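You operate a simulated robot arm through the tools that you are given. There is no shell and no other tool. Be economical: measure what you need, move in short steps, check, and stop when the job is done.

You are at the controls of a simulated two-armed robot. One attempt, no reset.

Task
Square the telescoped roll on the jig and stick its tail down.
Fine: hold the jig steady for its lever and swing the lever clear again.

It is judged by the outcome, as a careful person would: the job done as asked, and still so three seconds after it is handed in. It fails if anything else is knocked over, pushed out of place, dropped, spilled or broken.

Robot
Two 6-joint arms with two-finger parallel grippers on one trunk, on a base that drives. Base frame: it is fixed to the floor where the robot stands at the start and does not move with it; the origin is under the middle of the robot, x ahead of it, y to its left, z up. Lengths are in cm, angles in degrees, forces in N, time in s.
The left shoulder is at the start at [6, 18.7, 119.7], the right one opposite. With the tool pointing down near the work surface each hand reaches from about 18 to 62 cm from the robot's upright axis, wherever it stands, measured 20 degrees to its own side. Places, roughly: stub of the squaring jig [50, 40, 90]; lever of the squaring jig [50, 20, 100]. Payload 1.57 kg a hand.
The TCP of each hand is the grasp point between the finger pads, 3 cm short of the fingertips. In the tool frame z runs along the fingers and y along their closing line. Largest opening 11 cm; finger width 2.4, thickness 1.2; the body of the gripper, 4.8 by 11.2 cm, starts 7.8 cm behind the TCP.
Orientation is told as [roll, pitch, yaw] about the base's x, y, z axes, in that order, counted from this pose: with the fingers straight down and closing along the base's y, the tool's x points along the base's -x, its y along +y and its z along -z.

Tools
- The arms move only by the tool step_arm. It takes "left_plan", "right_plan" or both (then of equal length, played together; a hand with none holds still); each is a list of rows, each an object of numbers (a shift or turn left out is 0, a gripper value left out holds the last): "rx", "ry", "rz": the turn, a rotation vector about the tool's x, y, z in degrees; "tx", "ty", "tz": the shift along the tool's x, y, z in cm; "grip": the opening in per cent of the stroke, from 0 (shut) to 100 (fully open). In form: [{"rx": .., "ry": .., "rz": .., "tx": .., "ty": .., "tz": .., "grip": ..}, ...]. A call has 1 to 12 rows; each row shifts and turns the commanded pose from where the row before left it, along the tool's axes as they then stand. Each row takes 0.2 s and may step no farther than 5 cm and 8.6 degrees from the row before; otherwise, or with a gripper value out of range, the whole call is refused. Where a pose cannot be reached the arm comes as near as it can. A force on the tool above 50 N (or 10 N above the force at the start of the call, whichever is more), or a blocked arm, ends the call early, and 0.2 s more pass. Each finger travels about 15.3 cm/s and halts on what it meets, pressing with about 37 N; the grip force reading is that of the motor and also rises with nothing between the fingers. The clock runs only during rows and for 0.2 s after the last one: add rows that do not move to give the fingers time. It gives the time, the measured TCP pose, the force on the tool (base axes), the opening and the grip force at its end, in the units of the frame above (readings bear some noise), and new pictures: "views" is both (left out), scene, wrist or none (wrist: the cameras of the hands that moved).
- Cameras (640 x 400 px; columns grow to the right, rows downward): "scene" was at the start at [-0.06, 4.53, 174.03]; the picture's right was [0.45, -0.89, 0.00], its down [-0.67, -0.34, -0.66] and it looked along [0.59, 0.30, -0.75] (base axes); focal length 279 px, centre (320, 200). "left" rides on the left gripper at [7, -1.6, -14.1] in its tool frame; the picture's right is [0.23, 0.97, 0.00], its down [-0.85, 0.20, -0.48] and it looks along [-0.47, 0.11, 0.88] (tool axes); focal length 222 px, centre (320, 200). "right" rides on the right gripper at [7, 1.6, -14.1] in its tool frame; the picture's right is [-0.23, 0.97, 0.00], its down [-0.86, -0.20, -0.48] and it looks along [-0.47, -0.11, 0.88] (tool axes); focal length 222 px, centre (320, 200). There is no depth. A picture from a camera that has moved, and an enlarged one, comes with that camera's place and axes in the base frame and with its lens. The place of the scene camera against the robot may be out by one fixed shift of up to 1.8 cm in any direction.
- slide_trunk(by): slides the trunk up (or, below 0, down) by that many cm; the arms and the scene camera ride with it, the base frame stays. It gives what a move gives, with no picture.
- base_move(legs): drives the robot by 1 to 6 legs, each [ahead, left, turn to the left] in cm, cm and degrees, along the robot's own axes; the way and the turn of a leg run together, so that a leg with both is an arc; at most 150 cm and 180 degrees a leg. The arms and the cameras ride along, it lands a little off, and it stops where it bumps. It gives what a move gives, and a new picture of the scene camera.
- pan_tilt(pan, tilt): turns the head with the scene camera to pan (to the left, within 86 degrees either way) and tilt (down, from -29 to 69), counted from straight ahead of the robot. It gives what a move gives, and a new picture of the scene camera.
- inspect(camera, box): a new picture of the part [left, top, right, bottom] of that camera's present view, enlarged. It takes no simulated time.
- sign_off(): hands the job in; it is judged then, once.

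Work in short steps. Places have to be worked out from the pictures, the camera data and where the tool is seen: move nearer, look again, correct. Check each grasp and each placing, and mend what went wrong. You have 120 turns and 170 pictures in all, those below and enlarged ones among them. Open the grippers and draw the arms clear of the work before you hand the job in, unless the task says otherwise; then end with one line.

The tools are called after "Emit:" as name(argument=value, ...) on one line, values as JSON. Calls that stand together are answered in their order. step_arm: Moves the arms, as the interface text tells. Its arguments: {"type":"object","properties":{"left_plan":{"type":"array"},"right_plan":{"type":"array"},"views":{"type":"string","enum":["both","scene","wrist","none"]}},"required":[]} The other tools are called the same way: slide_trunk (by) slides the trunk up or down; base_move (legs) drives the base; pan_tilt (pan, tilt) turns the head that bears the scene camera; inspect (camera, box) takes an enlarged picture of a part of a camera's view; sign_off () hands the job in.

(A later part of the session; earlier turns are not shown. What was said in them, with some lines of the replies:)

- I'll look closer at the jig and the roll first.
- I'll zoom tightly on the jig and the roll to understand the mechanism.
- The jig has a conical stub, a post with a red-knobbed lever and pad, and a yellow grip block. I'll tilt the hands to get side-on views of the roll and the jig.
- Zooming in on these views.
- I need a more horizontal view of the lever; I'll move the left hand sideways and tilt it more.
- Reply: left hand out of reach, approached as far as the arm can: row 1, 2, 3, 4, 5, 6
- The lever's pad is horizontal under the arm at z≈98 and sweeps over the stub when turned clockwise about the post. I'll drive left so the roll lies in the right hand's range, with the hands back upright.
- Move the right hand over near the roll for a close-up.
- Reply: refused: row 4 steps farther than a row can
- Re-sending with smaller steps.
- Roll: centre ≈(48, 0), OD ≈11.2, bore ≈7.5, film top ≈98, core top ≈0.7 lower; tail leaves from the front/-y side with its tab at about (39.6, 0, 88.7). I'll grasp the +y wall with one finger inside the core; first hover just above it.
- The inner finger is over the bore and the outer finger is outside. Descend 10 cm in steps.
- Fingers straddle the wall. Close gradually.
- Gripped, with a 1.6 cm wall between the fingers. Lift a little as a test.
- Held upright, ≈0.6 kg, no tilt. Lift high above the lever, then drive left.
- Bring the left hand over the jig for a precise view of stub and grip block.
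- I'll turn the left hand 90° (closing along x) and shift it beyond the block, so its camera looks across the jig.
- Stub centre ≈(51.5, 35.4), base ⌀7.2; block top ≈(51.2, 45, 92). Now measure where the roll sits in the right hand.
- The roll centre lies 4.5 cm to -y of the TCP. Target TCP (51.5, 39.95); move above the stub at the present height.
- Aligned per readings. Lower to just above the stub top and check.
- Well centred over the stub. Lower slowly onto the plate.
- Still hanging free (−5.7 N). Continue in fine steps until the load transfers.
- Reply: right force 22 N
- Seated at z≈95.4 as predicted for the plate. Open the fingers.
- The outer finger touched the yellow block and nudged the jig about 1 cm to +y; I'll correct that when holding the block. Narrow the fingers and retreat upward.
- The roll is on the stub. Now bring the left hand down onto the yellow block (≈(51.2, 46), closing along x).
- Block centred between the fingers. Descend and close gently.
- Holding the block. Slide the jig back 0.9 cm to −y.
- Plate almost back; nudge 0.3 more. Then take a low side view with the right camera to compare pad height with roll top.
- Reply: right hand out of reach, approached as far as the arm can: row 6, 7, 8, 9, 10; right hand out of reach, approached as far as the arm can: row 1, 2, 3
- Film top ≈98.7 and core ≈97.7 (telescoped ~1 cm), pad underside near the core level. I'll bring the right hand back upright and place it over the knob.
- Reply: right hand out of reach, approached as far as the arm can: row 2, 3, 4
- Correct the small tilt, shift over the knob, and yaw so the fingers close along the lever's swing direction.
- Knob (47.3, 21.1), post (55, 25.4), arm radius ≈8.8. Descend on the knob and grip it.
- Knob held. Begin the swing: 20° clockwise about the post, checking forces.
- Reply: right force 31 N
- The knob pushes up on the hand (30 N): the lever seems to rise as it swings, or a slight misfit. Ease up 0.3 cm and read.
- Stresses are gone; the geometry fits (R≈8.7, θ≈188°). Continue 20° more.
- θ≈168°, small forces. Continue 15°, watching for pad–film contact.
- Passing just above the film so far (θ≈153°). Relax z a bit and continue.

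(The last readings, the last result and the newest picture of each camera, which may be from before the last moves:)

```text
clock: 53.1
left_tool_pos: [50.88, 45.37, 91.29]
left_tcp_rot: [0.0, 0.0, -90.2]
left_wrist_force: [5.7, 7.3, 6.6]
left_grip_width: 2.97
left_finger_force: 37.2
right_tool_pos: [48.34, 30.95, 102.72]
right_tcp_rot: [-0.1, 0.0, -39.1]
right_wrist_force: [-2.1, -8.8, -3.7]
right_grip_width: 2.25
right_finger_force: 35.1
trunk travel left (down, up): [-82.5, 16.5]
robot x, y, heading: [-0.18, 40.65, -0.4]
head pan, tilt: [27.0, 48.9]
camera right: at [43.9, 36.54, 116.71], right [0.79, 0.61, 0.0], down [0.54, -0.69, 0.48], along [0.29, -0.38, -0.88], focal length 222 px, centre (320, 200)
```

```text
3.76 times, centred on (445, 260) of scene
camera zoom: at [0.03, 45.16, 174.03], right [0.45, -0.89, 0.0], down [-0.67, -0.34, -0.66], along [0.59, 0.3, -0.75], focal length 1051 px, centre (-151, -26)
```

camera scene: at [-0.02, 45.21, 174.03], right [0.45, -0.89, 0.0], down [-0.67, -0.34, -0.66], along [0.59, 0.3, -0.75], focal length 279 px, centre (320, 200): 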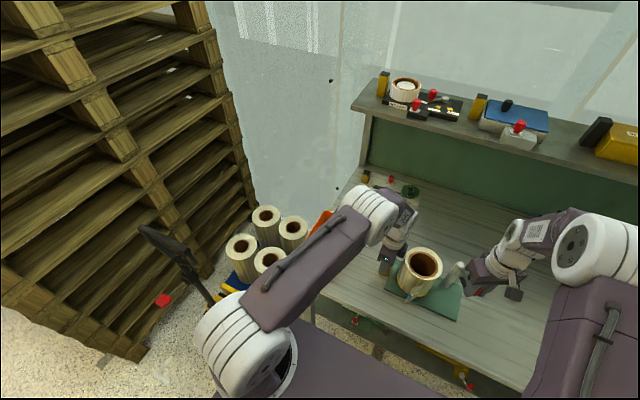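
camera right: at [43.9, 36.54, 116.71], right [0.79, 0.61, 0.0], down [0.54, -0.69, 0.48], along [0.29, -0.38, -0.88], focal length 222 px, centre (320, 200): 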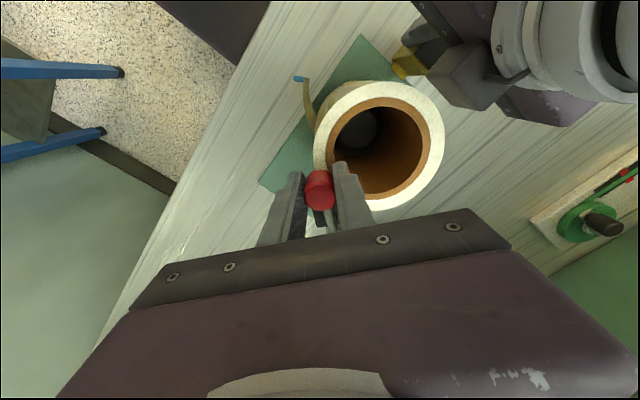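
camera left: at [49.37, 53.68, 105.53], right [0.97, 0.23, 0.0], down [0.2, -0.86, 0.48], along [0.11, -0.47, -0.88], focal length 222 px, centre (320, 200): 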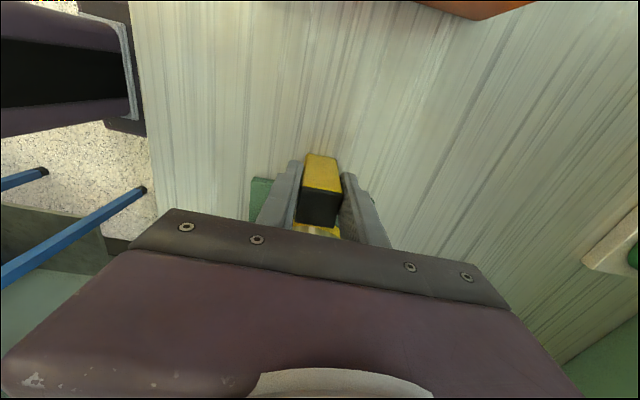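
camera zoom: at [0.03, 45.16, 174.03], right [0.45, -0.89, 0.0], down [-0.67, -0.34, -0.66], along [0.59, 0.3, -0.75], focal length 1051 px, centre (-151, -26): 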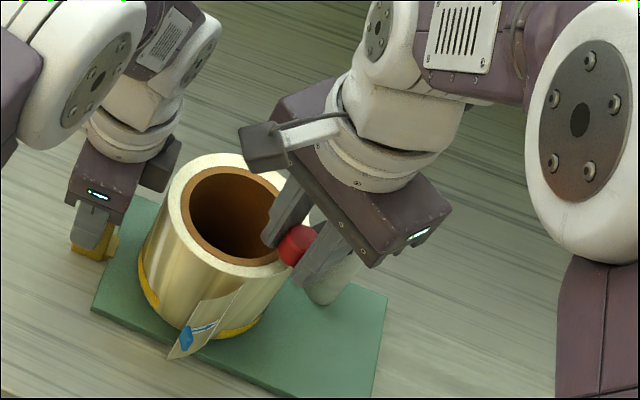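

θ≈140°. To keep the right hand's camera away from the left wrist I'll stop turning the hand, slacken the grip slightly and push the knob along the arc.

Emit:
step_arm(right_plan=[{"grip": 25}, {"ty": 0.77, "tx": -0.05}, {"ty": 0.77, "tx": -0.09}, {"ty": 0.73, "tx": -0.19}, {"ty": 0.73, "tx": -0.23}, {}], views="wrist")

Emit:
inspect(camera="scene", box=[360, 210, 530, 310])

Emit:
inspect(camera="right", box=[260, 60, 460, 230])

```text
clock: 54.5
left_tool_pos: [50.8, 45.45, 91.35]
left_tcp_rot: [0.1, 0.0, -90.1]
left_wrist_force: [5.5, 2.0, 2.5]
left_grip_width: 2.97
left_finger_force: 36.9
right_tool_pos: [50.71, 32.88, 102.41]
right_tcp_rot: [0.0, 0.0, -39.1]
right_wrist_force: [-3.6, -3.0, -0.7]
right_grip_width: 3.08
right_finger_force: 1.7
trunk travel left (down, up): [-82.5, 16.5]
robot x, y, heading: [0.25, 40.85, -0.2]
head pan, tilt: [27.0, 48.9]
camera right: at [46.18, 38.56, 116.6], right [0.79, 0.61, 0.0], down [0.54, -0.69, 0.48], along [0.29, -0.38, -0.88], focal length 222 px, centre (320, 200)
```

right: 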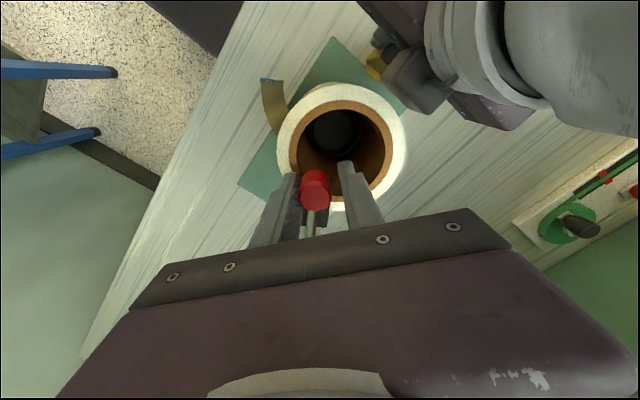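

```text
3.76 times, centred on (445, 260) of scene
camera zoom: at [-0.04, 45.18, 174.03], right [0.45, -0.89, 0.0], down [-0.67, -0.34, -0.66], along [0.59, 0.3, -0.75], focal length 1051 px, centre (-151, -26)
```

zoom: 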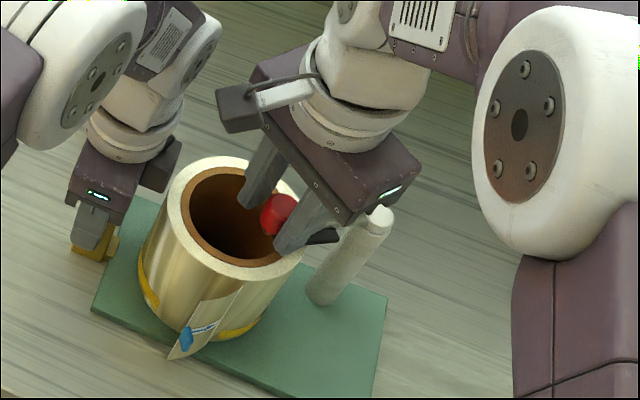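

```text
2.35 times, centred on (360, 145) of right
camera zoom: at [46.18, 38.56, 116.6], right [0.79, 0.61, 0.0], down [0.54, -0.69, 0.48], along [0.29, -0.38, -0.88], focal length 523 px, centre (226, 329)
```

zoom: 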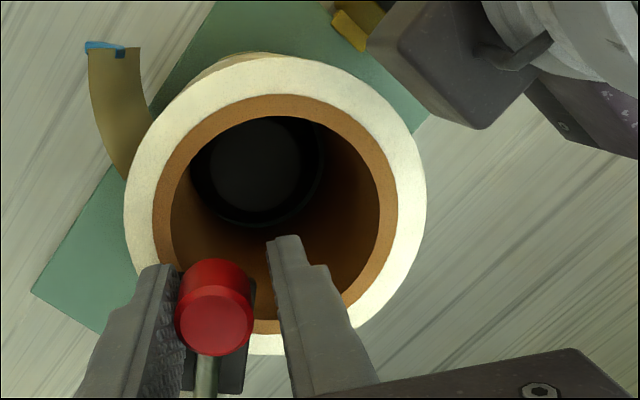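

The lever is now over the roll with little resistance. Continue to θ≈108°, directly along the stub line.

Emit:
step_arm(right_plan=[{"ty": 0.68, "tx": -0.3}, {"ty": 0.68, "tx": -0.35}, {"ty": 0.4, "tx": -0.25}, {}], views="wrist")

Emit:
inspect(camera="scene", box=[380, 230, 480, 300])

Emit:
inspect(camera="right", box=[260, 60, 460, 230])

```text
clock: 55.5
left_tool_pos: [50.89, 45.42, 91.43]
left_tcp_rot: [0.0, 0.1, -90.1]
left_wrist_force: [5.2, -1.2, -0.3]
left_grip_width: 2.96
left_finger_force: 37.0
right_tool_pos: [52.25, 33.66, 102.51]
right_tcp_rot: [-0.1, -0.1, -39.0]
right_wrist_force: [-7.9, -0.2, 0.5]
right_grip_width: 3.22
right_finger_force: 2.5
trunk travel left (down, up): [-82.5, 16.5]
robot x, y, heading: [0.21, 41.02, -0.2]
head pan, tilt: [27.0, 48.9]
camera right: at [47.92, 39.33, 116.6], right [0.79, 0.61, 0.0], down [0.54, -0.69, 0.48], along [0.29, -0.38, -0.88], focal length 222 px, centre (320, 200)
```

right: 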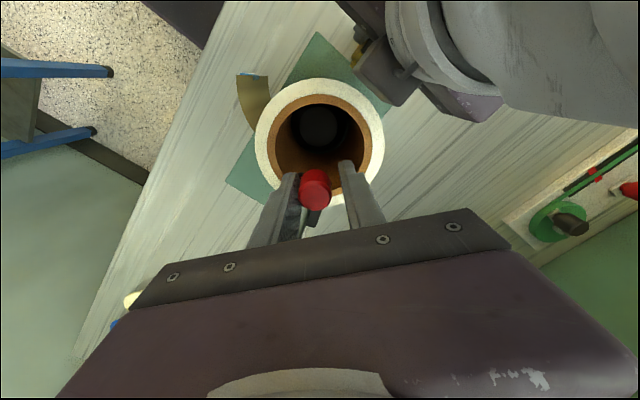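

```text
5.71 times, centred on (430, 265) of scene
camera zoom: at [-0.05, 45.17, 174.03], right [0.45, -0.89, 0.0], down [-0.67, -0.34, -0.66], along [0.59, 0.3, -0.75], focal length 1595 px, centre (-309, -171)
```

zoom: 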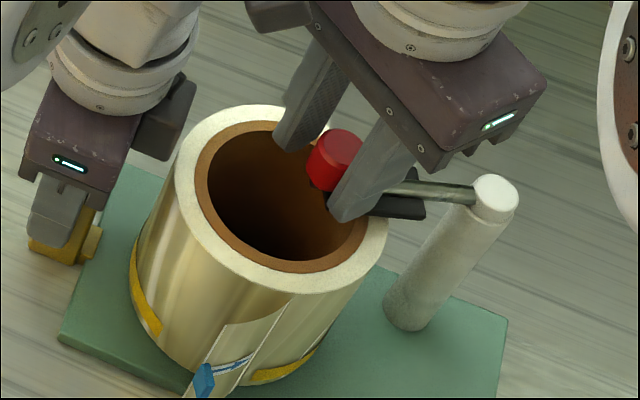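

```text
2.35 times, centred on (360, 145) of right
camera zoom: at [47.92, 39.33, 116.6], right [0.79, 0.61, 0.0], down [0.54, -0.69, 0.48], along [0.29, -0.38, -0.88], focal length 523 px, centre (226, 329)
```

zoom: 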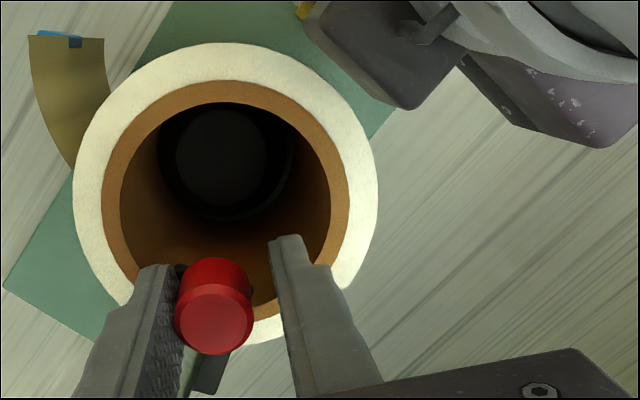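

Comparing the rims now: near/far gaps match flush geometry (core no longer recessed), so the film was pressed square. Swing the lever back the same way, first without turning the hand.

Emit:
step_arm(right_plan=[{"ty": -0.4, "tx": 0.25}, {"ty": -0.68, "tx": 0.35}, {"ty": -0.68, "tx": 0.3}, {"ty": -0.73, "tx": 0.23}, {"ty": -0.73, "tx": 0.19}, {"ty": -0.77, "tx": 0.09}, {"ty": -0.77, "tx": 0.05}, {}], views="wrist")

```text
clock: 57.3
left_tool_pos: [50.82, 45.23, 91.29]
left_tcp_rot: [0.0, 0.1, -90.0]
left_wrist_force: [-0.6, -5.8, 0.7]
left_grip_width: 2.96
left_finger_force: 37.0
right_tool_pos: [48.14, 30.98, 102.56]
right_tcp_rot: [0.0, -0.1, -39.1]
right_wrist_force: [1.5, 4.1, 0.5]
right_grip_width: 3.11
right_finger_force: 1.5
trunk travel left (down, up): [-82.5, 16.5]
robot x, y, heading: [0.1, 40.67, -0.3]
head pan, tilt: [27.0, 48.9]
camera right: at [43.71, 36.53, 116.62], right [0.79, 0.61, 0.0], down [0.54, -0.69, 0.48], along [0.29, -0.38, -0.88], focal length 222 px, centre (320, 200)
```

right: 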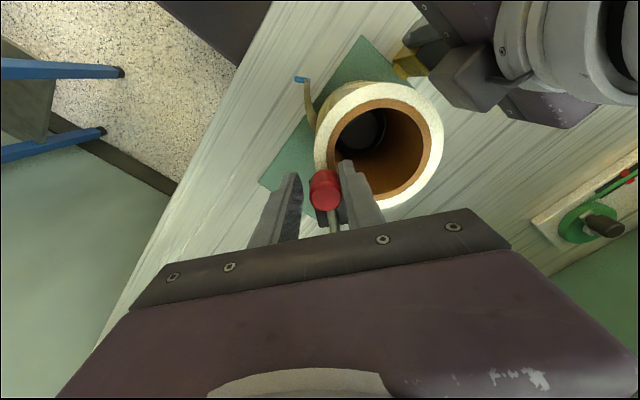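

Lever follows. Continue the arc back to its rest angle.

Emit:
step_arm(right_plan=[{"rz": -6, "ty": -0.91, "tx": -0.048}, {"rz": -6, "ty": -0.91, "tx": -0.048}, {"rz": -6, "ty": -0.91, "tx": -0.048}, {"rz": -6, "ty": -0.91, "tx": -0.048}, {"rz": -6, "ty": -0.91, "tx": -0.048}, {"rz": -6, "ty": -0.91, "tx": -0.048}, {}], views="none")

Emit:
step_arm(right_plan=[{"rz": -6, "ty": -0.91, "tx": -0.048}, {"rz": -6, "ty": -0.91, "tx": -0.048}, {"rz": -6, "ty": -0.91, "tx": -0.048}, {"rz": -6, "ty": -0.91, "tx": -0.048}, {"rz": -6, "ty": -0.91, "tx": -0.048}, {}], views="both")

Emit:
inspect(camera="scene", box=[360, 210, 530, 310])

```text
clock: 58.9
left_tool_pos: [50.93, 45.37, 91.36]
left_tcp_rot: [0.0, 0.0, -90.0]
left_wrist_force: [0.4, -6.0, 0.4]
left_grip_width: 2.99
left_finger_force: 37.0
right_tool_pos: [46.38, 25.88, 102.66]
right_tcp_rot: [-0.1, 0.0, -3.0]
right_wrist_force: [-0.8, 3.8, 1.6]
right_grip_width: 3.14
right_finger_force: 1.9
trunk travel left (down, up): [-82.5, 16.5]
robot x, y, heading: [0.17, 40.82, -0.0]
head pan, tilt: [27.0, 48.9]
```

```text
clock: 60.3
left_tool_pos: [50.94, 45.49, 91.24]
left_tcp_rot: [0.0, 0.0, -90.1]
left_wrist_force: [1.1, -3.1, 0.2]
left_grip_width: 2.95
left_finger_force: 37.3
right_tool_pos: [47.2, 21.43, 102.79]
right_tcp_rot: [0.0, 0.0, 27.1]
right_wrist_force: [-4.3, 3.2, -0.3]
right_grip_width: 3.11
right_finger_force: 1.6
trunk travel left (down, up): [-82.5, 16.5]
robot x, y, heading: [0.33, 40.7, 0.1]
head pan, tilt: [27.0, 48.9]
camera scene: at [-0.03, 45.21, 174.03], right [0.45, -0.89, 0.0], down [-0.67, -0.34, -0.66], along [0.59, 0.3, -0.75], focal length 279 px, centre (320, 200)
camera right: at [40.26, 19.71, 116.7], right [-0.24, 0.97, 0.0], down [0.85, 0.21, 0.48], along [0.46, 0.11, -0.88], focal length 222 px, centre (320, 200)
```

scene: 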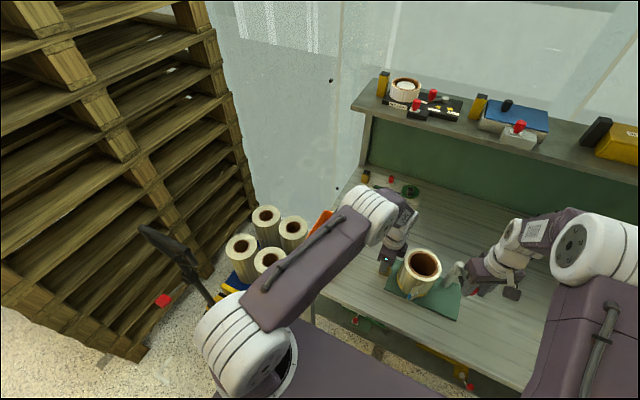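
right: 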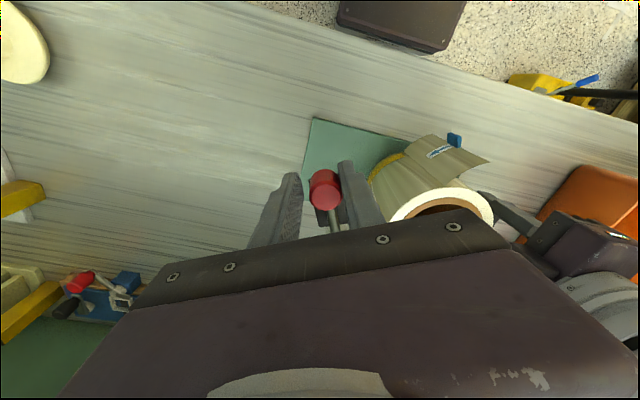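

```text
3.76 times, centred on (445, 260) of scene
camera zoom: at [-0.03, 45.21, 174.03], right [0.45, -0.89, 0.0], down [-0.67, -0.34, -0.66], along [0.59, 0.3, -0.75], focal length 1051 px, centre (-151, -26)
```

zoom: 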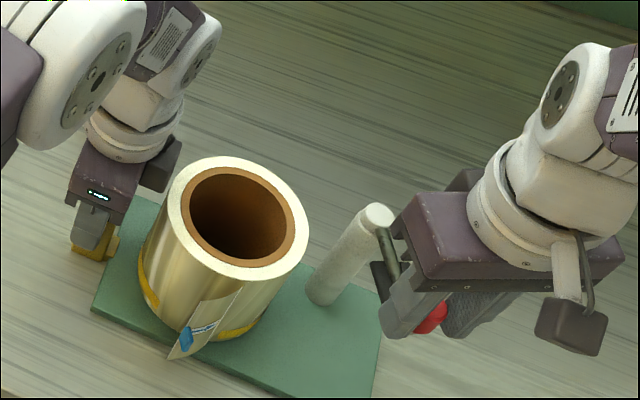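

Lever is back clear at its starting angle. Release the knob and rise, then yaw the right hand for the tail work (one finger in the bore, one outside the tail).

Emit:
step_arm(right_plan=[{"grip": 50}, {}, {"tz": -3.5}, {"tz": -3.5}, {"tz": -3.5}, {"rz": -8}, {"rz": -8}, {"rz": -8}, {"rz": -8}, {"rz": -8}, {"rz": -8}, {"rz": -8}], views="none")

Emit:
step_arm(right_plan=[{"rz": -7, "grip": 100}, {"rz": -7}, {}], views="both")

Emit:
inspect(camera="scene", box=[370, 220, 510, 310])

```text
clock: 62.9
left_tool_pos: [50.87, 45.37, 91.43]
left_tcp_rot: [-0.1, 0.0, -90.1]
left_wrist_force: [-0.1, 1.0, 0.9]
left_grip_width: 2.95
left_finger_force: 37.0
right_tool_pos: [47.29, 21.47, 113.11]
right_tcp_rot: [0.0, 0.0, 83.1]
right_wrist_force: [-0.1, 0.4, 0.8]
right_grip_width: 5.49
right_finger_force: 0.0
trunk travel left (down, up): [-82.5, 16.5]
robot x, y, heading: [-0.27, 40.65, -0.2]
head pan, tilt: [27.0, 48.9]
```

```text
clock: 63.7
left_tool_pos: [50.8, 45.54, 91.44]
left_tcp_rot: [0.0, 0.0, -90.1]
left_wrist_force: [-0.8, 0.1, 0.2]
left_grip_width: 2.97
left_finger_force: 37.2
right_tool_pos: [47.11, 21.48, 113.03]
right_tcp_rot: [0.0, 0.0, 96.9]
right_wrist_force: [0.0, 0.0, 0.3]
right_grip_width: 10.99
right_finger_force: 0.1
trunk travel left (down, up): [-82.5, 16.5]
robot x, y, heading: [-0.12, 40.81, -0.0]
head pan, tilt: [27.0, 48.9]
camera scene: at [-0.03, 45.25, 174.03], right [0.45, -0.89, 0.0], down [-0.67, -0.34, -0.66], along [0.59, 0.3, -0.75], focal length 279 px, centre (320, 200)
camera right: at [46.41, 14.27, 127.17], right [-0.99, 0.11, 0.0], down [0.09, 0.87, 0.48], along [0.05, 0.47, -0.88], focal length 222 px, centre (320, 200)
```

scene: 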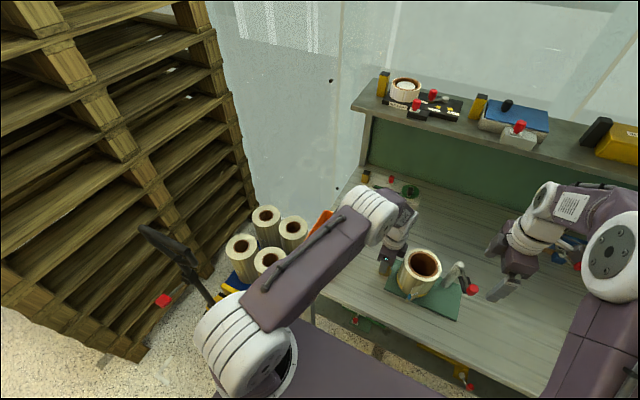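
right: 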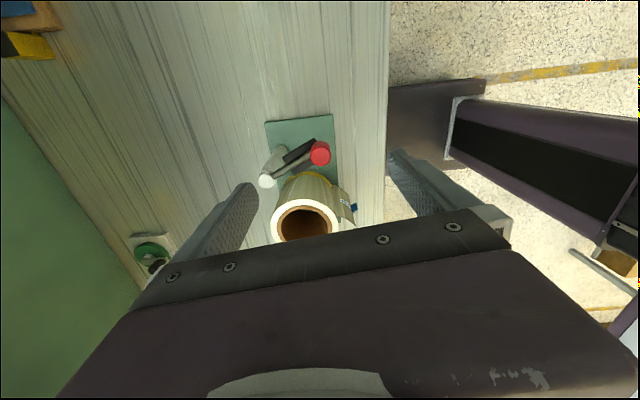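

```text
4.44 times, centred on (440, 265) of scene
camera zoom: at [-0.03, 45.25, 174.03], right [0.45, -0.89, 0.0], down [-0.67, -0.34, -0.66], along [0.59, 0.3, -0.75], focal length 1241 px, centre (-213, -89)
```

zoom: 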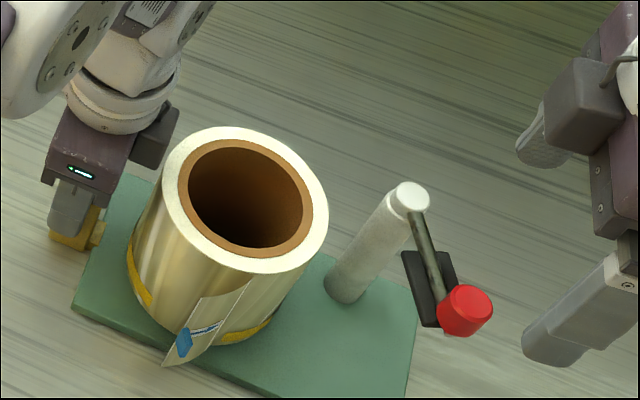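

Yaw is reachable and the roll rims look flush. Move above the front wall of the roll (φ≈187°).

Emit:
step_arm(right_plan=[{"tx": -3.4, "ty": -0.4}, {"tx": -3.4, "ty": -0.4}, {"tx": -3.4, "ty": -0.3}, {"tx": -3.2, "ty": -0.26}, {"tz": 3}, {"tz": 3}, {}], views="both")

Emit:
inspect(camera="right", box=[220, 60, 480, 240])

Emit:
inspect(camera="scene", box=[370, 220, 510, 310])

```text
clock: 65.3
left_tool_pos: [50.9, 45.38, 91.33]
left_tcp_rot: [0.1, 0.0, -90.2]
left_wrist_force: [-0.7, 0.7, -0.4]
left_grip_width: 2.97
left_finger_force: 37.2
right_tool_pos: [46.68, 35.08, 106.98]
right_tcp_rot: [0.0, 0.0, 96.9]
right_wrist_force: [0.0, 0.6, 1.5]
right_grip_width: 11.02
right_finger_force: 0.1
trunk travel left (down, up): [-82.5, 16.5]
robot x, y, heading: [0.03, 40.55, -0.2]
head pan, tilt: [27.0, 48.9]
camera scene: at [-0.04, 45.25, 174.03], right [0.45, -0.89, 0.0], down [-0.67, -0.34, -0.66], along [0.59, 0.3, -0.75], focal length 279 px, centre (320, 200)
camera right: at [45.98, 27.97, 121.04], right [-0.99, 0.11, 0.0], down [0.09, 0.87, 0.48], along [0.05, 0.47, -0.88], focal length 222 px, centre (320, 200)
```

scene: 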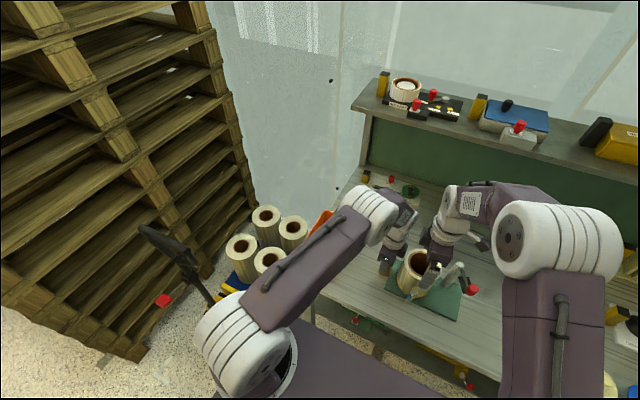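
right: 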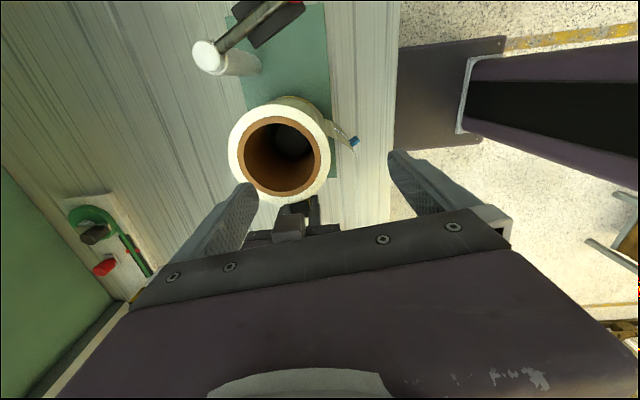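

```text
2.22 times, centred on (350, 150) of right
camera zoom: at [45.98, 27.97, 121.04], right [-0.99, 0.11, 0.0], down [0.09, 0.87, 0.48], along [0.05, 0.47, -0.88], focal length 494 px, centre (253, 311)
```

zoom: 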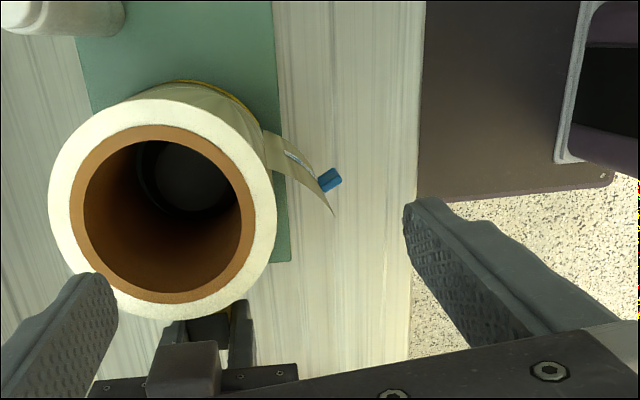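

```text
4.44 times, centred on (440, 265) of scene
camera zoom: at [-0.04, 45.25, 174.03], right [0.45, -0.89, 0.0], down [-0.67, -0.34, -0.66], along [0.59, 0.3, -0.75], focal length 1241 px, centre (-213, -89)
```

zoom: 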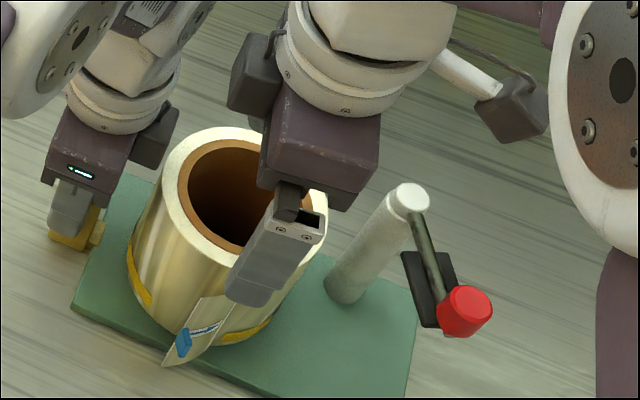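

Roll centre ≈(51, 34.8); tail root at φ≈210°, free end ≈(42.7, 36), tab ≈(41.4, 36, 90). Turn to φ=195° and descend with the outer finger just beyond the tail, on the root side of the tab.

Emit:
step_arm(right_plan=[{"rz": -8}, {"tx": 1.39, "ty": 0.55}, {"tz": 3}, {"tz": 3}, {"tz": 2}, {}], views="wrist")

Emit:
inspect(camera="right", box=[220, 60, 480, 240])

```text
clock: 66.7
left_tool_pos: [50.86, 45.44, 91.38]
left_tcp_rot: [0.0, -0.1, -90.1]
left_wrist_force: [-1.3, 1.1, 0.4]
left_grip_width: 2.99
left_finger_force: 36.7
right_tool_pos: [46.96, 33.53, 98.94]
right_tcp_rot: [0.0, 0.1, 105.0]
right_wrist_force: [0.6, 1.2, -0.1]
right_grip_width: 11.02
right_finger_force: 0.1
trunk travel left (down, up): [-82.5, 16.5]
robot x, y, heading: [0.2, 40.26, -0.3]
head pan, tilt: [27.0, 48.9]
camera right: at [47.17, 26.3, 113.08], right [-1.0, -0.03, 0.0], down [-0.03, 0.88, 0.48], along [-0.01, 0.48, -0.88], focal length 222 px, centre (320, 200)
```

right: 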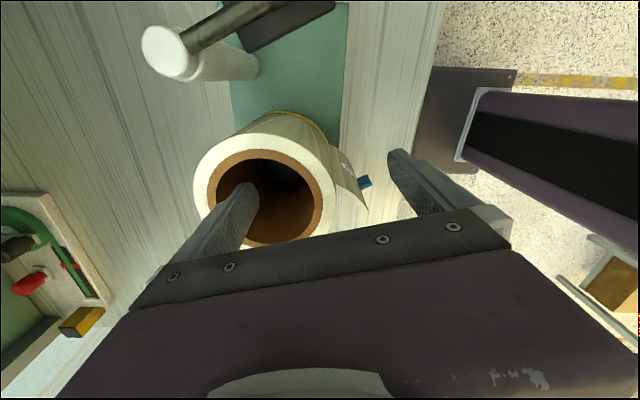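

```text
2.22 times, centred on (350, 150) of right
camera zoom: at [47.17, 26.3, 113.08], right [-1.0, -0.03, 0.0], down [-0.03, 0.88, 0.48], along [-0.01, 0.48, -0.88], focal length 494 px, centre (253, 311)
```

zoom: 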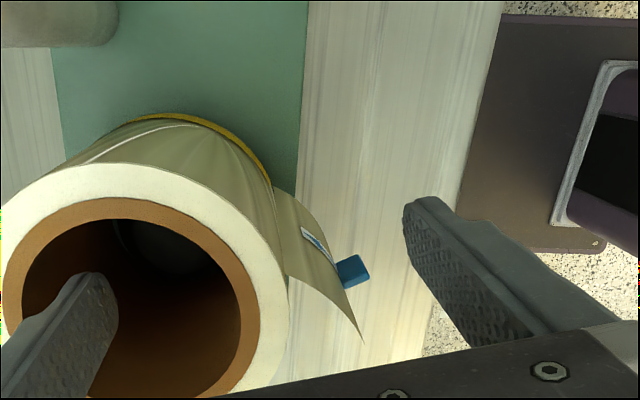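

Clear on both sides. Shift 0.4 outward and descend to z≈92.5.

Emit:
step_arm(right_plan=[{"ty": 0.4, "tx": -0.1, "tz": 1.5}, {"tz": 2}, {"tz": 2}, {"tz": 0.9}, {}], views="wrist")

Emit:
inspect(camera="right", box=[220, 60, 480, 240])

Emit:
inspect(camera="scene", box=[370, 220, 510, 310])

```text
clock: 67.9
left_tool_pos: [50.96, 45.42, 91.35]
left_tcp_rot: [0.0, 0.0, -90.2]
left_wrist_force: [-0.9, 0.1, -0.2]
left_grip_width: 2.97
left_finger_force: 36.8
right_tool_pos: [46.5, 33.41, 92.68]
right_tcp_rot: [-0.1, 0.1, 105.0]
right_wrist_force: [0.2, -0.4, -0.4]
right_grip_width: 11.01
right_finger_force: 0.0
trunk travel left (down, up): [-82.5, 16.5]
robot x, y, heading: [0.07, 40.29, 0.1]
head pan, tilt: [27.0, 48.9]
camera right: at [46.63, 26.25, 106.8], right [-1.0, -0.03, 0.0], down [-0.03, 0.88, 0.48], along [-0.01, 0.48, -0.88], focal length 222 px, centre (320, 200)
```

right: 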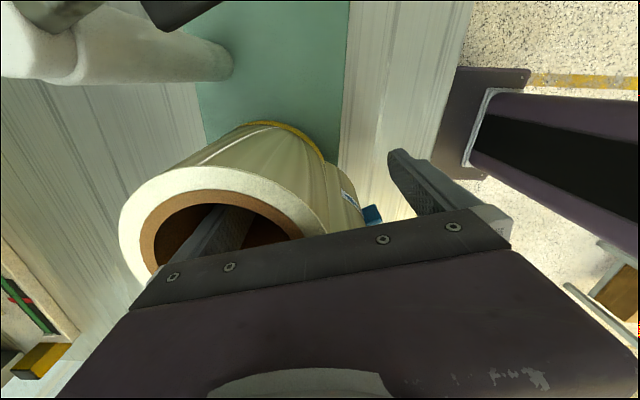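

```text
2.22 times, centred on (350, 150) of right
camera zoom: at [46.63, 26.25, 106.8], right [-1.0, -0.03, 0.0], down [-0.03, 0.88, 0.48], along [-0.01, 0.48, -0.88], focal length 494 px, centre (253, 311)
```

zoom: 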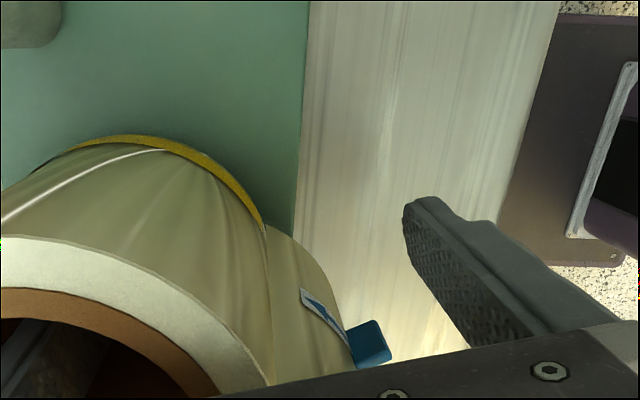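

```text
4.44 times, centred on (440, 265) of scene
camera zoom: at [-0.03, 45.24, 174.03], right [0.45, -0.89, 0.0], down [-0.67, -0.34, -0.66], along [0.59, 0.3, -0.75], focal length 1241 px, centre (-213, -89)
```

zoom: 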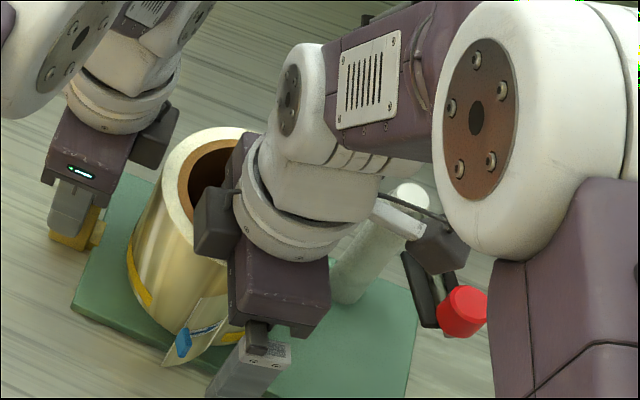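

Good. Close gradually to fold the tail's first part onto the roll.

Emit:
step_arm(right_plan=[{"grip": 80}, {"grip": 65}, {"grip": 50}, {"grip": 38}, {"grip": 28}, {"grip": 20}, {"grip": 10}, {"grip": 0}, {}, {}], views="wrist")

Emit:
inspect(camera="scene", box=[370, 220, 510, 310])

```text
clock: 70.1
left_tool_pos: [50.82, 45.44, 91.43]
left_tcp_rot: [0.0, -0.1, -90.2]
left_wrist_force: [1.6, -4.5, -1.3]
left_grip_width: 2.95
left_finger_force: 36.9
right_tool_pos: [46.41, 33.49, 92.78]
right_tcp_rot: [0.0, 0.1, 105.1]
right_wrist_force: [-0.4, 5.2, 4.3]
right_grip_width: 2.23
right_finger_force: 34.7
trunk travel left (down, up): [-82.5, 16.5]
robot x, y, heading: [-0.02, 40.8, 0.2]
head pan, tilt: [27.0, 48.9]
camera right: at [46.64, 26.28, 106.84], right [-1.0, -0.03, 0.0], down [-0.03, 0.88, 0.48], along [-0.01, 0.48, -0.88], focal length 222 px, centre (320, 200)
```

right: 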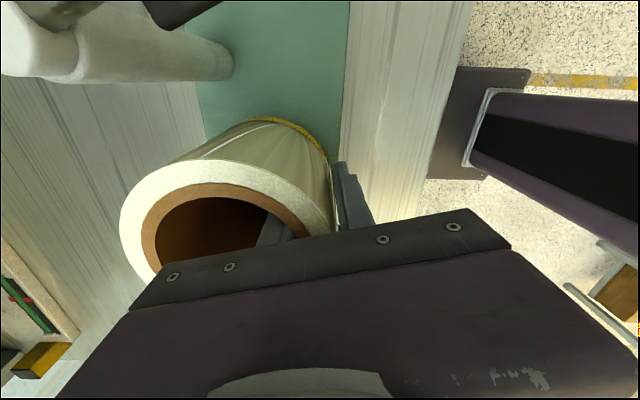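

```text
4.44 times, centred on (440, 265) of scene
camera zoom: at [-0.03, 45.27, 174.03], right [0.45, -0.89, 0.0], down [-0.67, -0.34, -0.66], along [0.59, 0.3, -0.75], focal length 1241 px, centre (-213, -89)
```

zoom: 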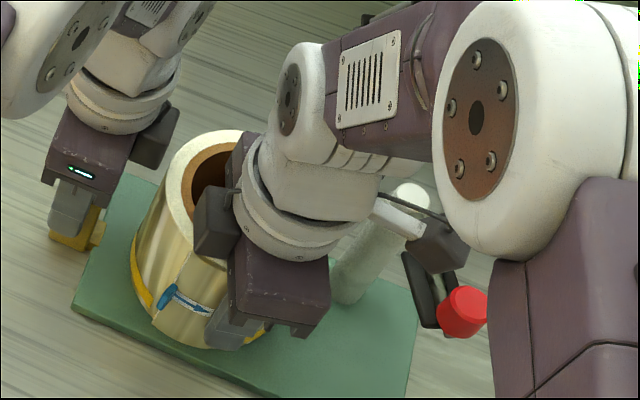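

The tail wrapped down, tab now at φ≈153°. Hold a moment, then open and see whether it stays.

Emit:
step_arm(right_plan=[{}, {}, {"grip": 30}, {"grip": 50}, {"grip": 70}, {}, {}], views="wrist")

Emit:
inspect(camera="scene", box=[370, 220, 510, 310])

```text
clock: 71.7
left_tool_pos: [50.86, 45.47, 91.34]
left_tcp_rot: [0.1, -0.1, -90.1]
left_wrist_force: [1.1, 0.3, -0.3]
left_grip_width: 2.97
left_finger_force: 37.2
right_tool_pos: [46.39, 33.4, 92.63]
right_tcp_rot: [-0.1, 0.1, 104.9]
right_wrist_force: [-0.4, -0.2, -0.1]
right_grip_width: 7.7
right_finger_force: 0.1
trunk travel left (down, up): [-82.5, 16.5]
robot x, y, heading: [0.05, 40.66, -0.1]
head pan, tilt: [27.0, 48.9]
camera right: at [46.64, 26.25, 106.82], right [-1.0, -0.03, 0.0], down [-0.03, 0.88, 0.48], along [-0.01, 0.48, -0.88], focal length 222 px, centre (320, 200)
```

right: 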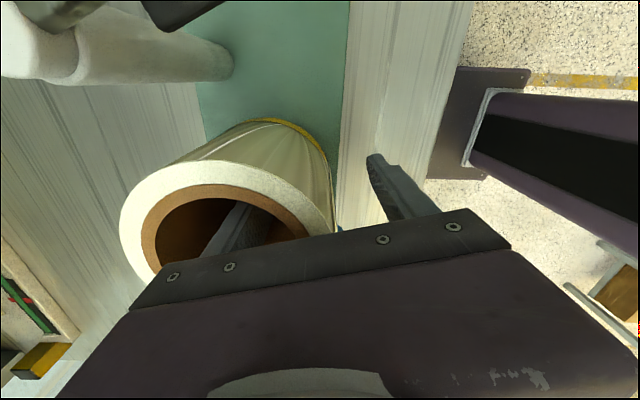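

```text
4.44 times, centred on (440, 265) of scene
camera zoom: at [-0.02, 45.24, 174.03], right [0.45, -0.89, 0.0], down [-0.67, -0.34, -0.66], along [0.59, 0.3, -0.75], focal length 1241 px, centre (-213, -89)
```

zoom: 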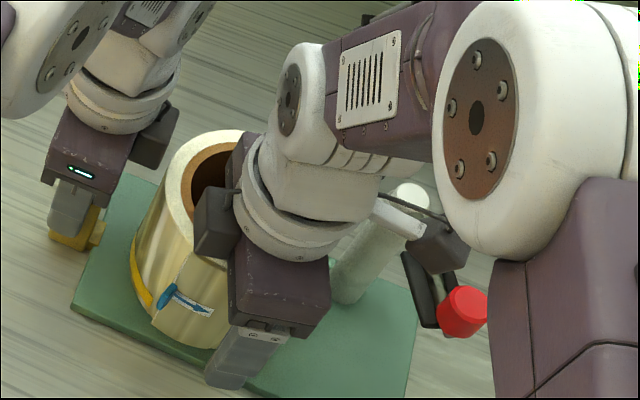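

It stays down. Go round to φ≈168° and squeeze the tail's end firmly too.

Emit:
step_arm(right_plan=[{"rz": 6.75, "tx": -0.54, "ty": -0.03}, {"rz": 6.75, "tx": -0.54, "ty": -0.03}, {"rz": 6.75, "tx": -0.54, "ty": -0.03}, {"rz": 6.75, "tx": -0.54, "ty": -0.03}, {}, {"grip": 40}, {"grip": 28}, {"grip": 18}, {"grip": 8}, {"grip": 0}, {}, {}], views="wrist")

Emit:
inspect(camera="scene", box=[370, 220, 510, 310])

```text
clock: 74.3
left_tool_pos: [50.82, 45.44, 91.39]
left_tcp_rot: [0.0, -0.1, -90.0]
left_wrist_force: [2.2, -1.0, 0.2]
left_grip_width: 2.98
left_finger_force: 37.2
right_tool_pos: [46.34, 35.59, 92.7]
right_tcp_rot: [0.0, 0.2, 77.9]
right_wrist_force: [-2.7, 3.1, 0.0]
right_grip_width: 2.09
right_finger_force: 34.4
trunk travel left (down, up): [-82.5, 16.5]
robot x, y, heading: [0.12, 40.71, -0.1]
head pan, tilt: [27.0, 48.9]
camera right: at [43.26, 29.09, 106.82], right [-0.9, 0.43, 0.0], down [0.37, 0.8, 0.48], along [0.2, 0.43, -0.88], focal length 222 px, centre (320, 200)
```

right: 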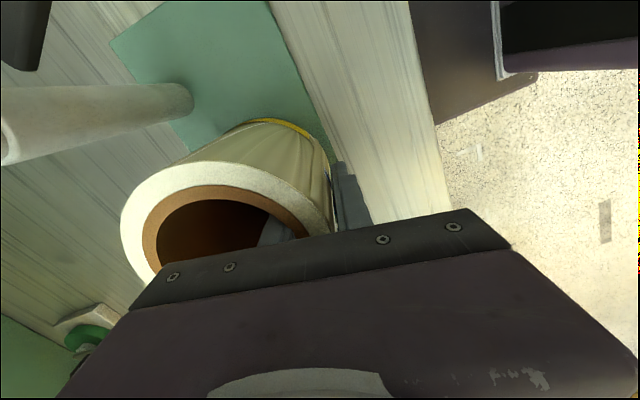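

```text
4.44 times, centred on (440, 265) of scene
camera zoom: at [-0.02, 45.27, 174.03], right [0.45, -0.89, 0.0], down [-0.67, -0.34, -0.66], along [0.59, 0.3, -0.75], focal length 1241 px, centre (-213, -89)
```

zoom: 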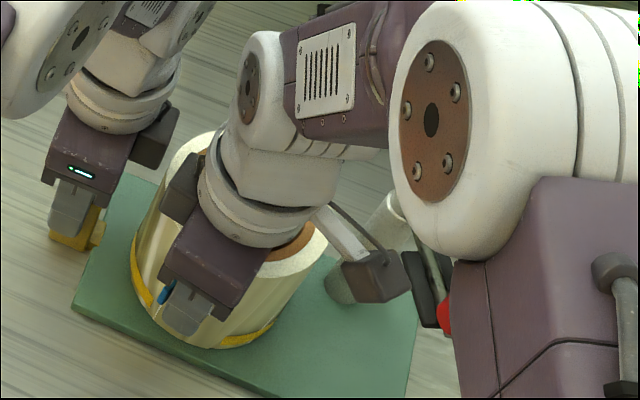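

Pressed with full force over the label/tail end. Open, rise straight up and retreat to look.

Emit:
step_arm(right_plan=[{}, {"grip": 30}, {"grip": 55}, {}, {"tz": -3}, {"tz": -3}, {"tz": -3}, {"tz": -3}, {"tz": -3}, {"tz": -3}, {"tx": 4}, {"tx": 4}], views="none")

Emit:
step_arm(right_plan=[{"tx": 4}, {"tx": 4}, {}], views="both")

Emit:
inspect(camera="scene", box=[380, 235, 480, 310])

Emit:
inspect(camera="right", box=[220, 100, 420, 240])

```text
clock: 76.9
left_tool_pos: [50.87, 45.37, 91.37]
left_tcp_rot: [-0.1, 0.1, -90.1]
left_wrist_force: [-1.1, -0.9, 1.7]
left_grip_width: 2.96
left_finger_force: 36.7
right_tool_pos: [44.72, 27.66, 110.99]
right_tcp_rot: [0.1, 0.0, 78.0]
right_wrist_force: [-1.1, 1.2, -0.3]
right_grip_width: 6.03
right_finger_force: 0.0
trunk travel left (down, up): [-82.5, 16.5]
robot x, y, heading: [-0.29, 40.67, 0.1]
head pan, tilt: [27.0, 48.9]
```

```text
clock: 77.7
left_tool_pos: [50.8, 45.35, 91.4]
left_tcp_rot: [0.0, 0.0, -90.1]
left_wrist_force: [-1.9, -0.3, 0.4]
left_grip_width: 2.99
left_finger_force: 37.1
right_tool_pos: [43.08, 20.15, 110.82]
right_tcp_rot: [0.0, 0.2, 77.9]
right_wrist_force: [-0.4, -0.2, 0.6]
right_grip_width: 6.02
right_finger_force: 0.0
trunk travel left (down, up): [-82.5, 16.5]
robot x, y, heading: [0.05, 40.89, 0.0]
head pan, tilt: [27.0, 48.9]
camera scene: at [-0.06, 45.23, 174.03], right [0.45, -0.89, 0.0], down [-0.67, -0.34, -0.66], along [0.59, 0.3, -0.75], focal length 279 px, centre (320, 200)
camera right: at [39.99, 13.67, 124.9], right [-0.9, 0.43, 0.0], down [0.37, 0.8, 0.48], along [0.2, 0.43, -0.88], focal length 222 px, centre (320, 200)
```

scene: 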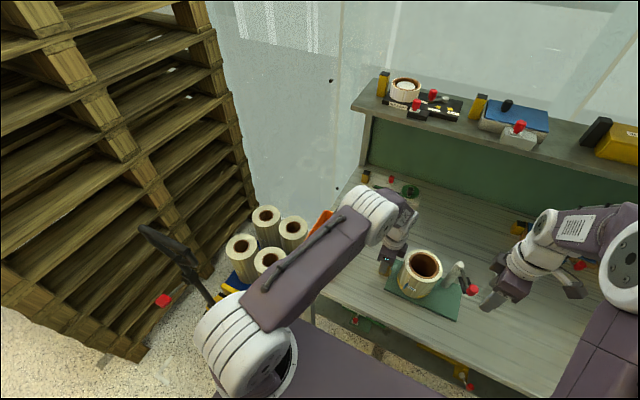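
right: 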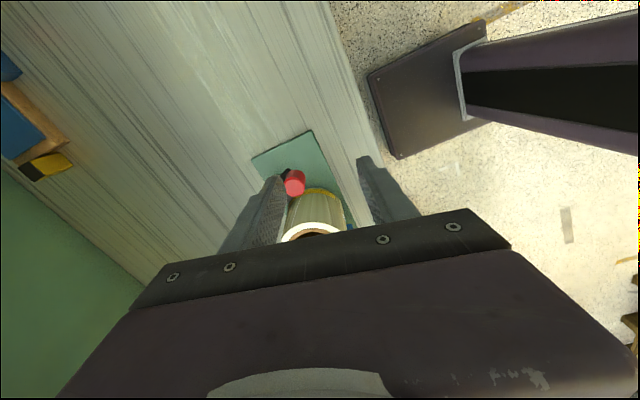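

```text
5.33 times, centred on (430, 272) of scene
camera zoom: at [-0.06, 45.23, 174.03], right [0.45, -0.89, 0.0], down [-0.67, -0.34, -0.66], along [0.59, 0.3, -0.75], focal length 1489 px, centre (-267, -187)
```

zoom: 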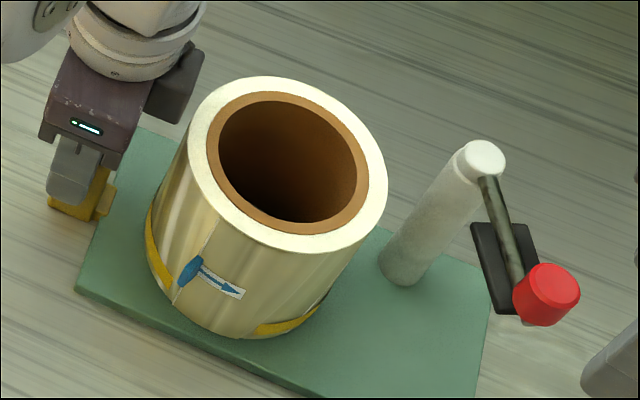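

```text
2.86 times, centred on (320, 170) of right
camera zoom: at [39.99, 13.67, 124.9], right [-0.9, 0.43, 0.0], down [0.37, 0.8, 0.48], along [0.2, 0.43, -0.88], focal length 635 px, centre (320, 286)
```

zoom: 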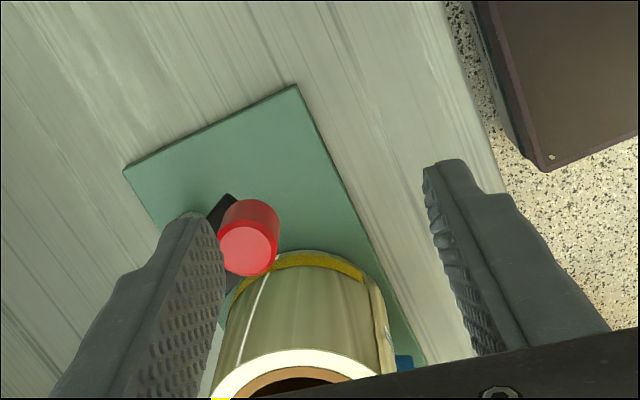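

Tail lies flat, roll square, lever clear. Release the block with the left hand and raise it.

Emit:
step_arm(left_plan=[{"grip": 35}, {"grip": 50}, {}, {"tz": -2}, {"tz": -3.5}, {"tz": -3.5}, {"tz": -3.5}, {"tz": -3.5}, {"tz": -3.5}, {"tx": 3}, {"tx": 4}, {"tx": 4}], views="both")

Emit:
inspect(camera="scene", box=[380, 235, 480, 310])

Emit:
inspect(camera="scene", box=[395, 255, 445, 300])

```text
clock: 80.3
left_tool_pos: [50.82, 56.42, 110.79]
left_tcp_rot: [0.0, -0.2, -90.2]
left_wrist_force: [0.1, -0.5, -0.1]
left_grip_width: 5.52
left_finger_force: 0.1
right_tool_pos: [43.16, 20.29, 110.72]
right_tcp_rot: [0.1, 0.1, 78.0]
right_wrist_force: [0.2, -0.3, -0.1]
right_grip_width: 6.06
right_finger_force: 0.1
trunk travel left (down, up): [-82.5, 16.5]
robot x, y, heading: [0.18, 40.75, -0.0]
head pan, tilt: [27.0, 48.9]
camera scene: at [-0.06, 45.38, 174.03], right [0.45, -0.89, 0.0], down [-0.67, -0.34, -0.66], along [0.59, 0.3, -0.75], focal length 279 px, centre (320, 200)
camera left: at [49.08, 63.42, 124.98], right [0.97, 0.22, 0.0], down [0.2, -0.86, 0.48], along [0.11, -0.47, -0.88], focal length 222 px, centre (320, 200)
```

scene: 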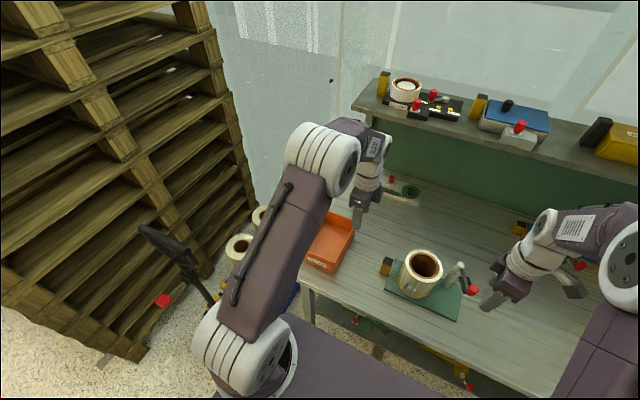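
left: 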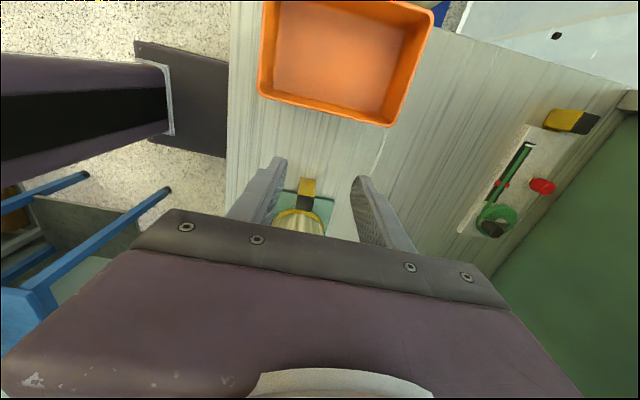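

```text
5.33 times, centred on (430, 272) of scene
camera zoom: at [-0.06, 45.38, 174.03], right [0.45, -0.89, 0.0], down [-0.67, -0.34, -0.66], along [0.59, 0.3, -0.75], focal length 1489 px, centre (-267, -187)
```

zoom: 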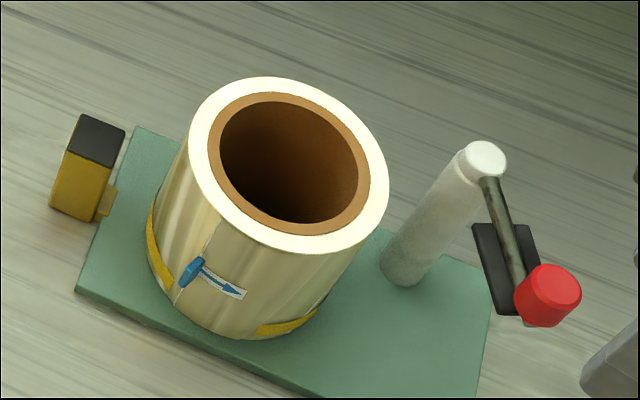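

```text
8.89 times, centred on (420, 278) of scene
camera zoom: at [-0.06, 45.38, 174.03], right [0.45, -0.89, 0.0], down [-0.67, -0.34, -0.66], along [0.59, 0.3, -0.75], focal length 2482 px, centre (-569, -489)
```

zoom: 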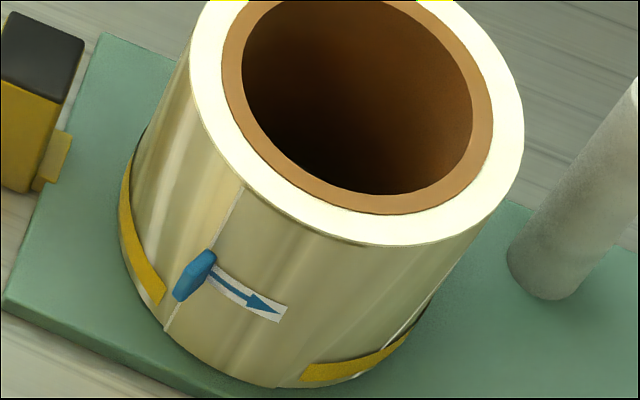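

Everything looks done: roll square, tail flat, lever clear. Draw both arms further away and make a last check.

Emit:
step_arm(right_plan=[{"tz": -4}, {"tz": -4}, {"tx": 4}, {"tx": 4}, {}, {}], left_plan=[{"tz": -4}, {"tz": -4}, {}, {}, {}, {}], views="scene")

Emit:
inspect(camera="scene", box=[370, 220, 510, 320])

```text
clock: 81.7
left_tool_pos: [50.75, 56.49, 118.83]
left_tcp_rot: [0.1, 0.0, -90.1]
left_wrist_force: [0.2, -0.9, -0.8]
left_grip_width: 5.48
left_finger_force: 0.0
right_tool_pos: [41.3, 11.93, 118.95]
right_tcp_rot: [0.0, 0.0, 77.9]
right_wrist_force: [0.3, -0.2, 0.6]
right_grip_width: 6.04
right_finger_force: 0.1
trunk travel left (down, up): [-82.5, 16.5]
robot x, y, heading: [-0.25, 40.84, -0.4]
head pan, tilt: [27.0, 48.9]
camera scene: at [0.06, 45.24, 174.03], right [0.45, -0.89, 0.0], down [-0.67, -0.34, -0.66], along [0.59, 0.3, -0.75], focal length 279 px, centre (320, 200)
```

scene: 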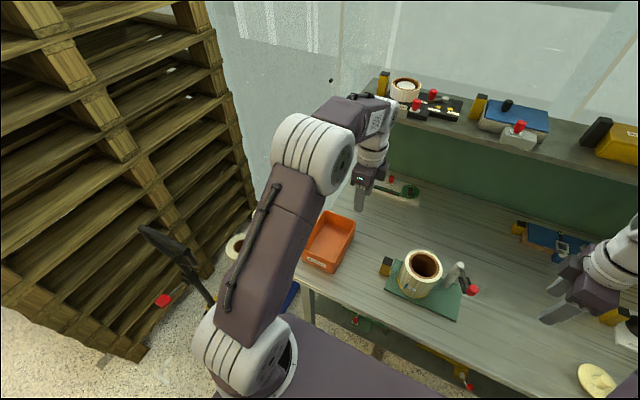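

```text
4.00 times, centred on (440, 270) of scene
camera zoom: at [0.06, 45.24, 174.03], right [0.45, -0.89, 0.0], down [-0.67, -0.34, -0.66], along [0.59, 0.3, -0.75], focal length 1117 px, centre (-160, -80)
```

zoom: 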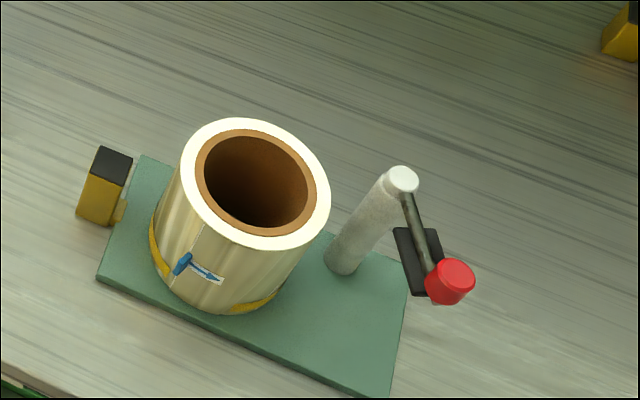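

The final view shows everything in order, so I'm handing it in.

Emit:
sign_off()

```text
The job is handed in.
```

The roll is on the jig stub with film and core level by eye, its tail is stuck down, and the lever is swung back clear; while I was placing the roll a finger pushed the jig about 1 cm, and I slid it back to within about 0.3 cm of where it stood.
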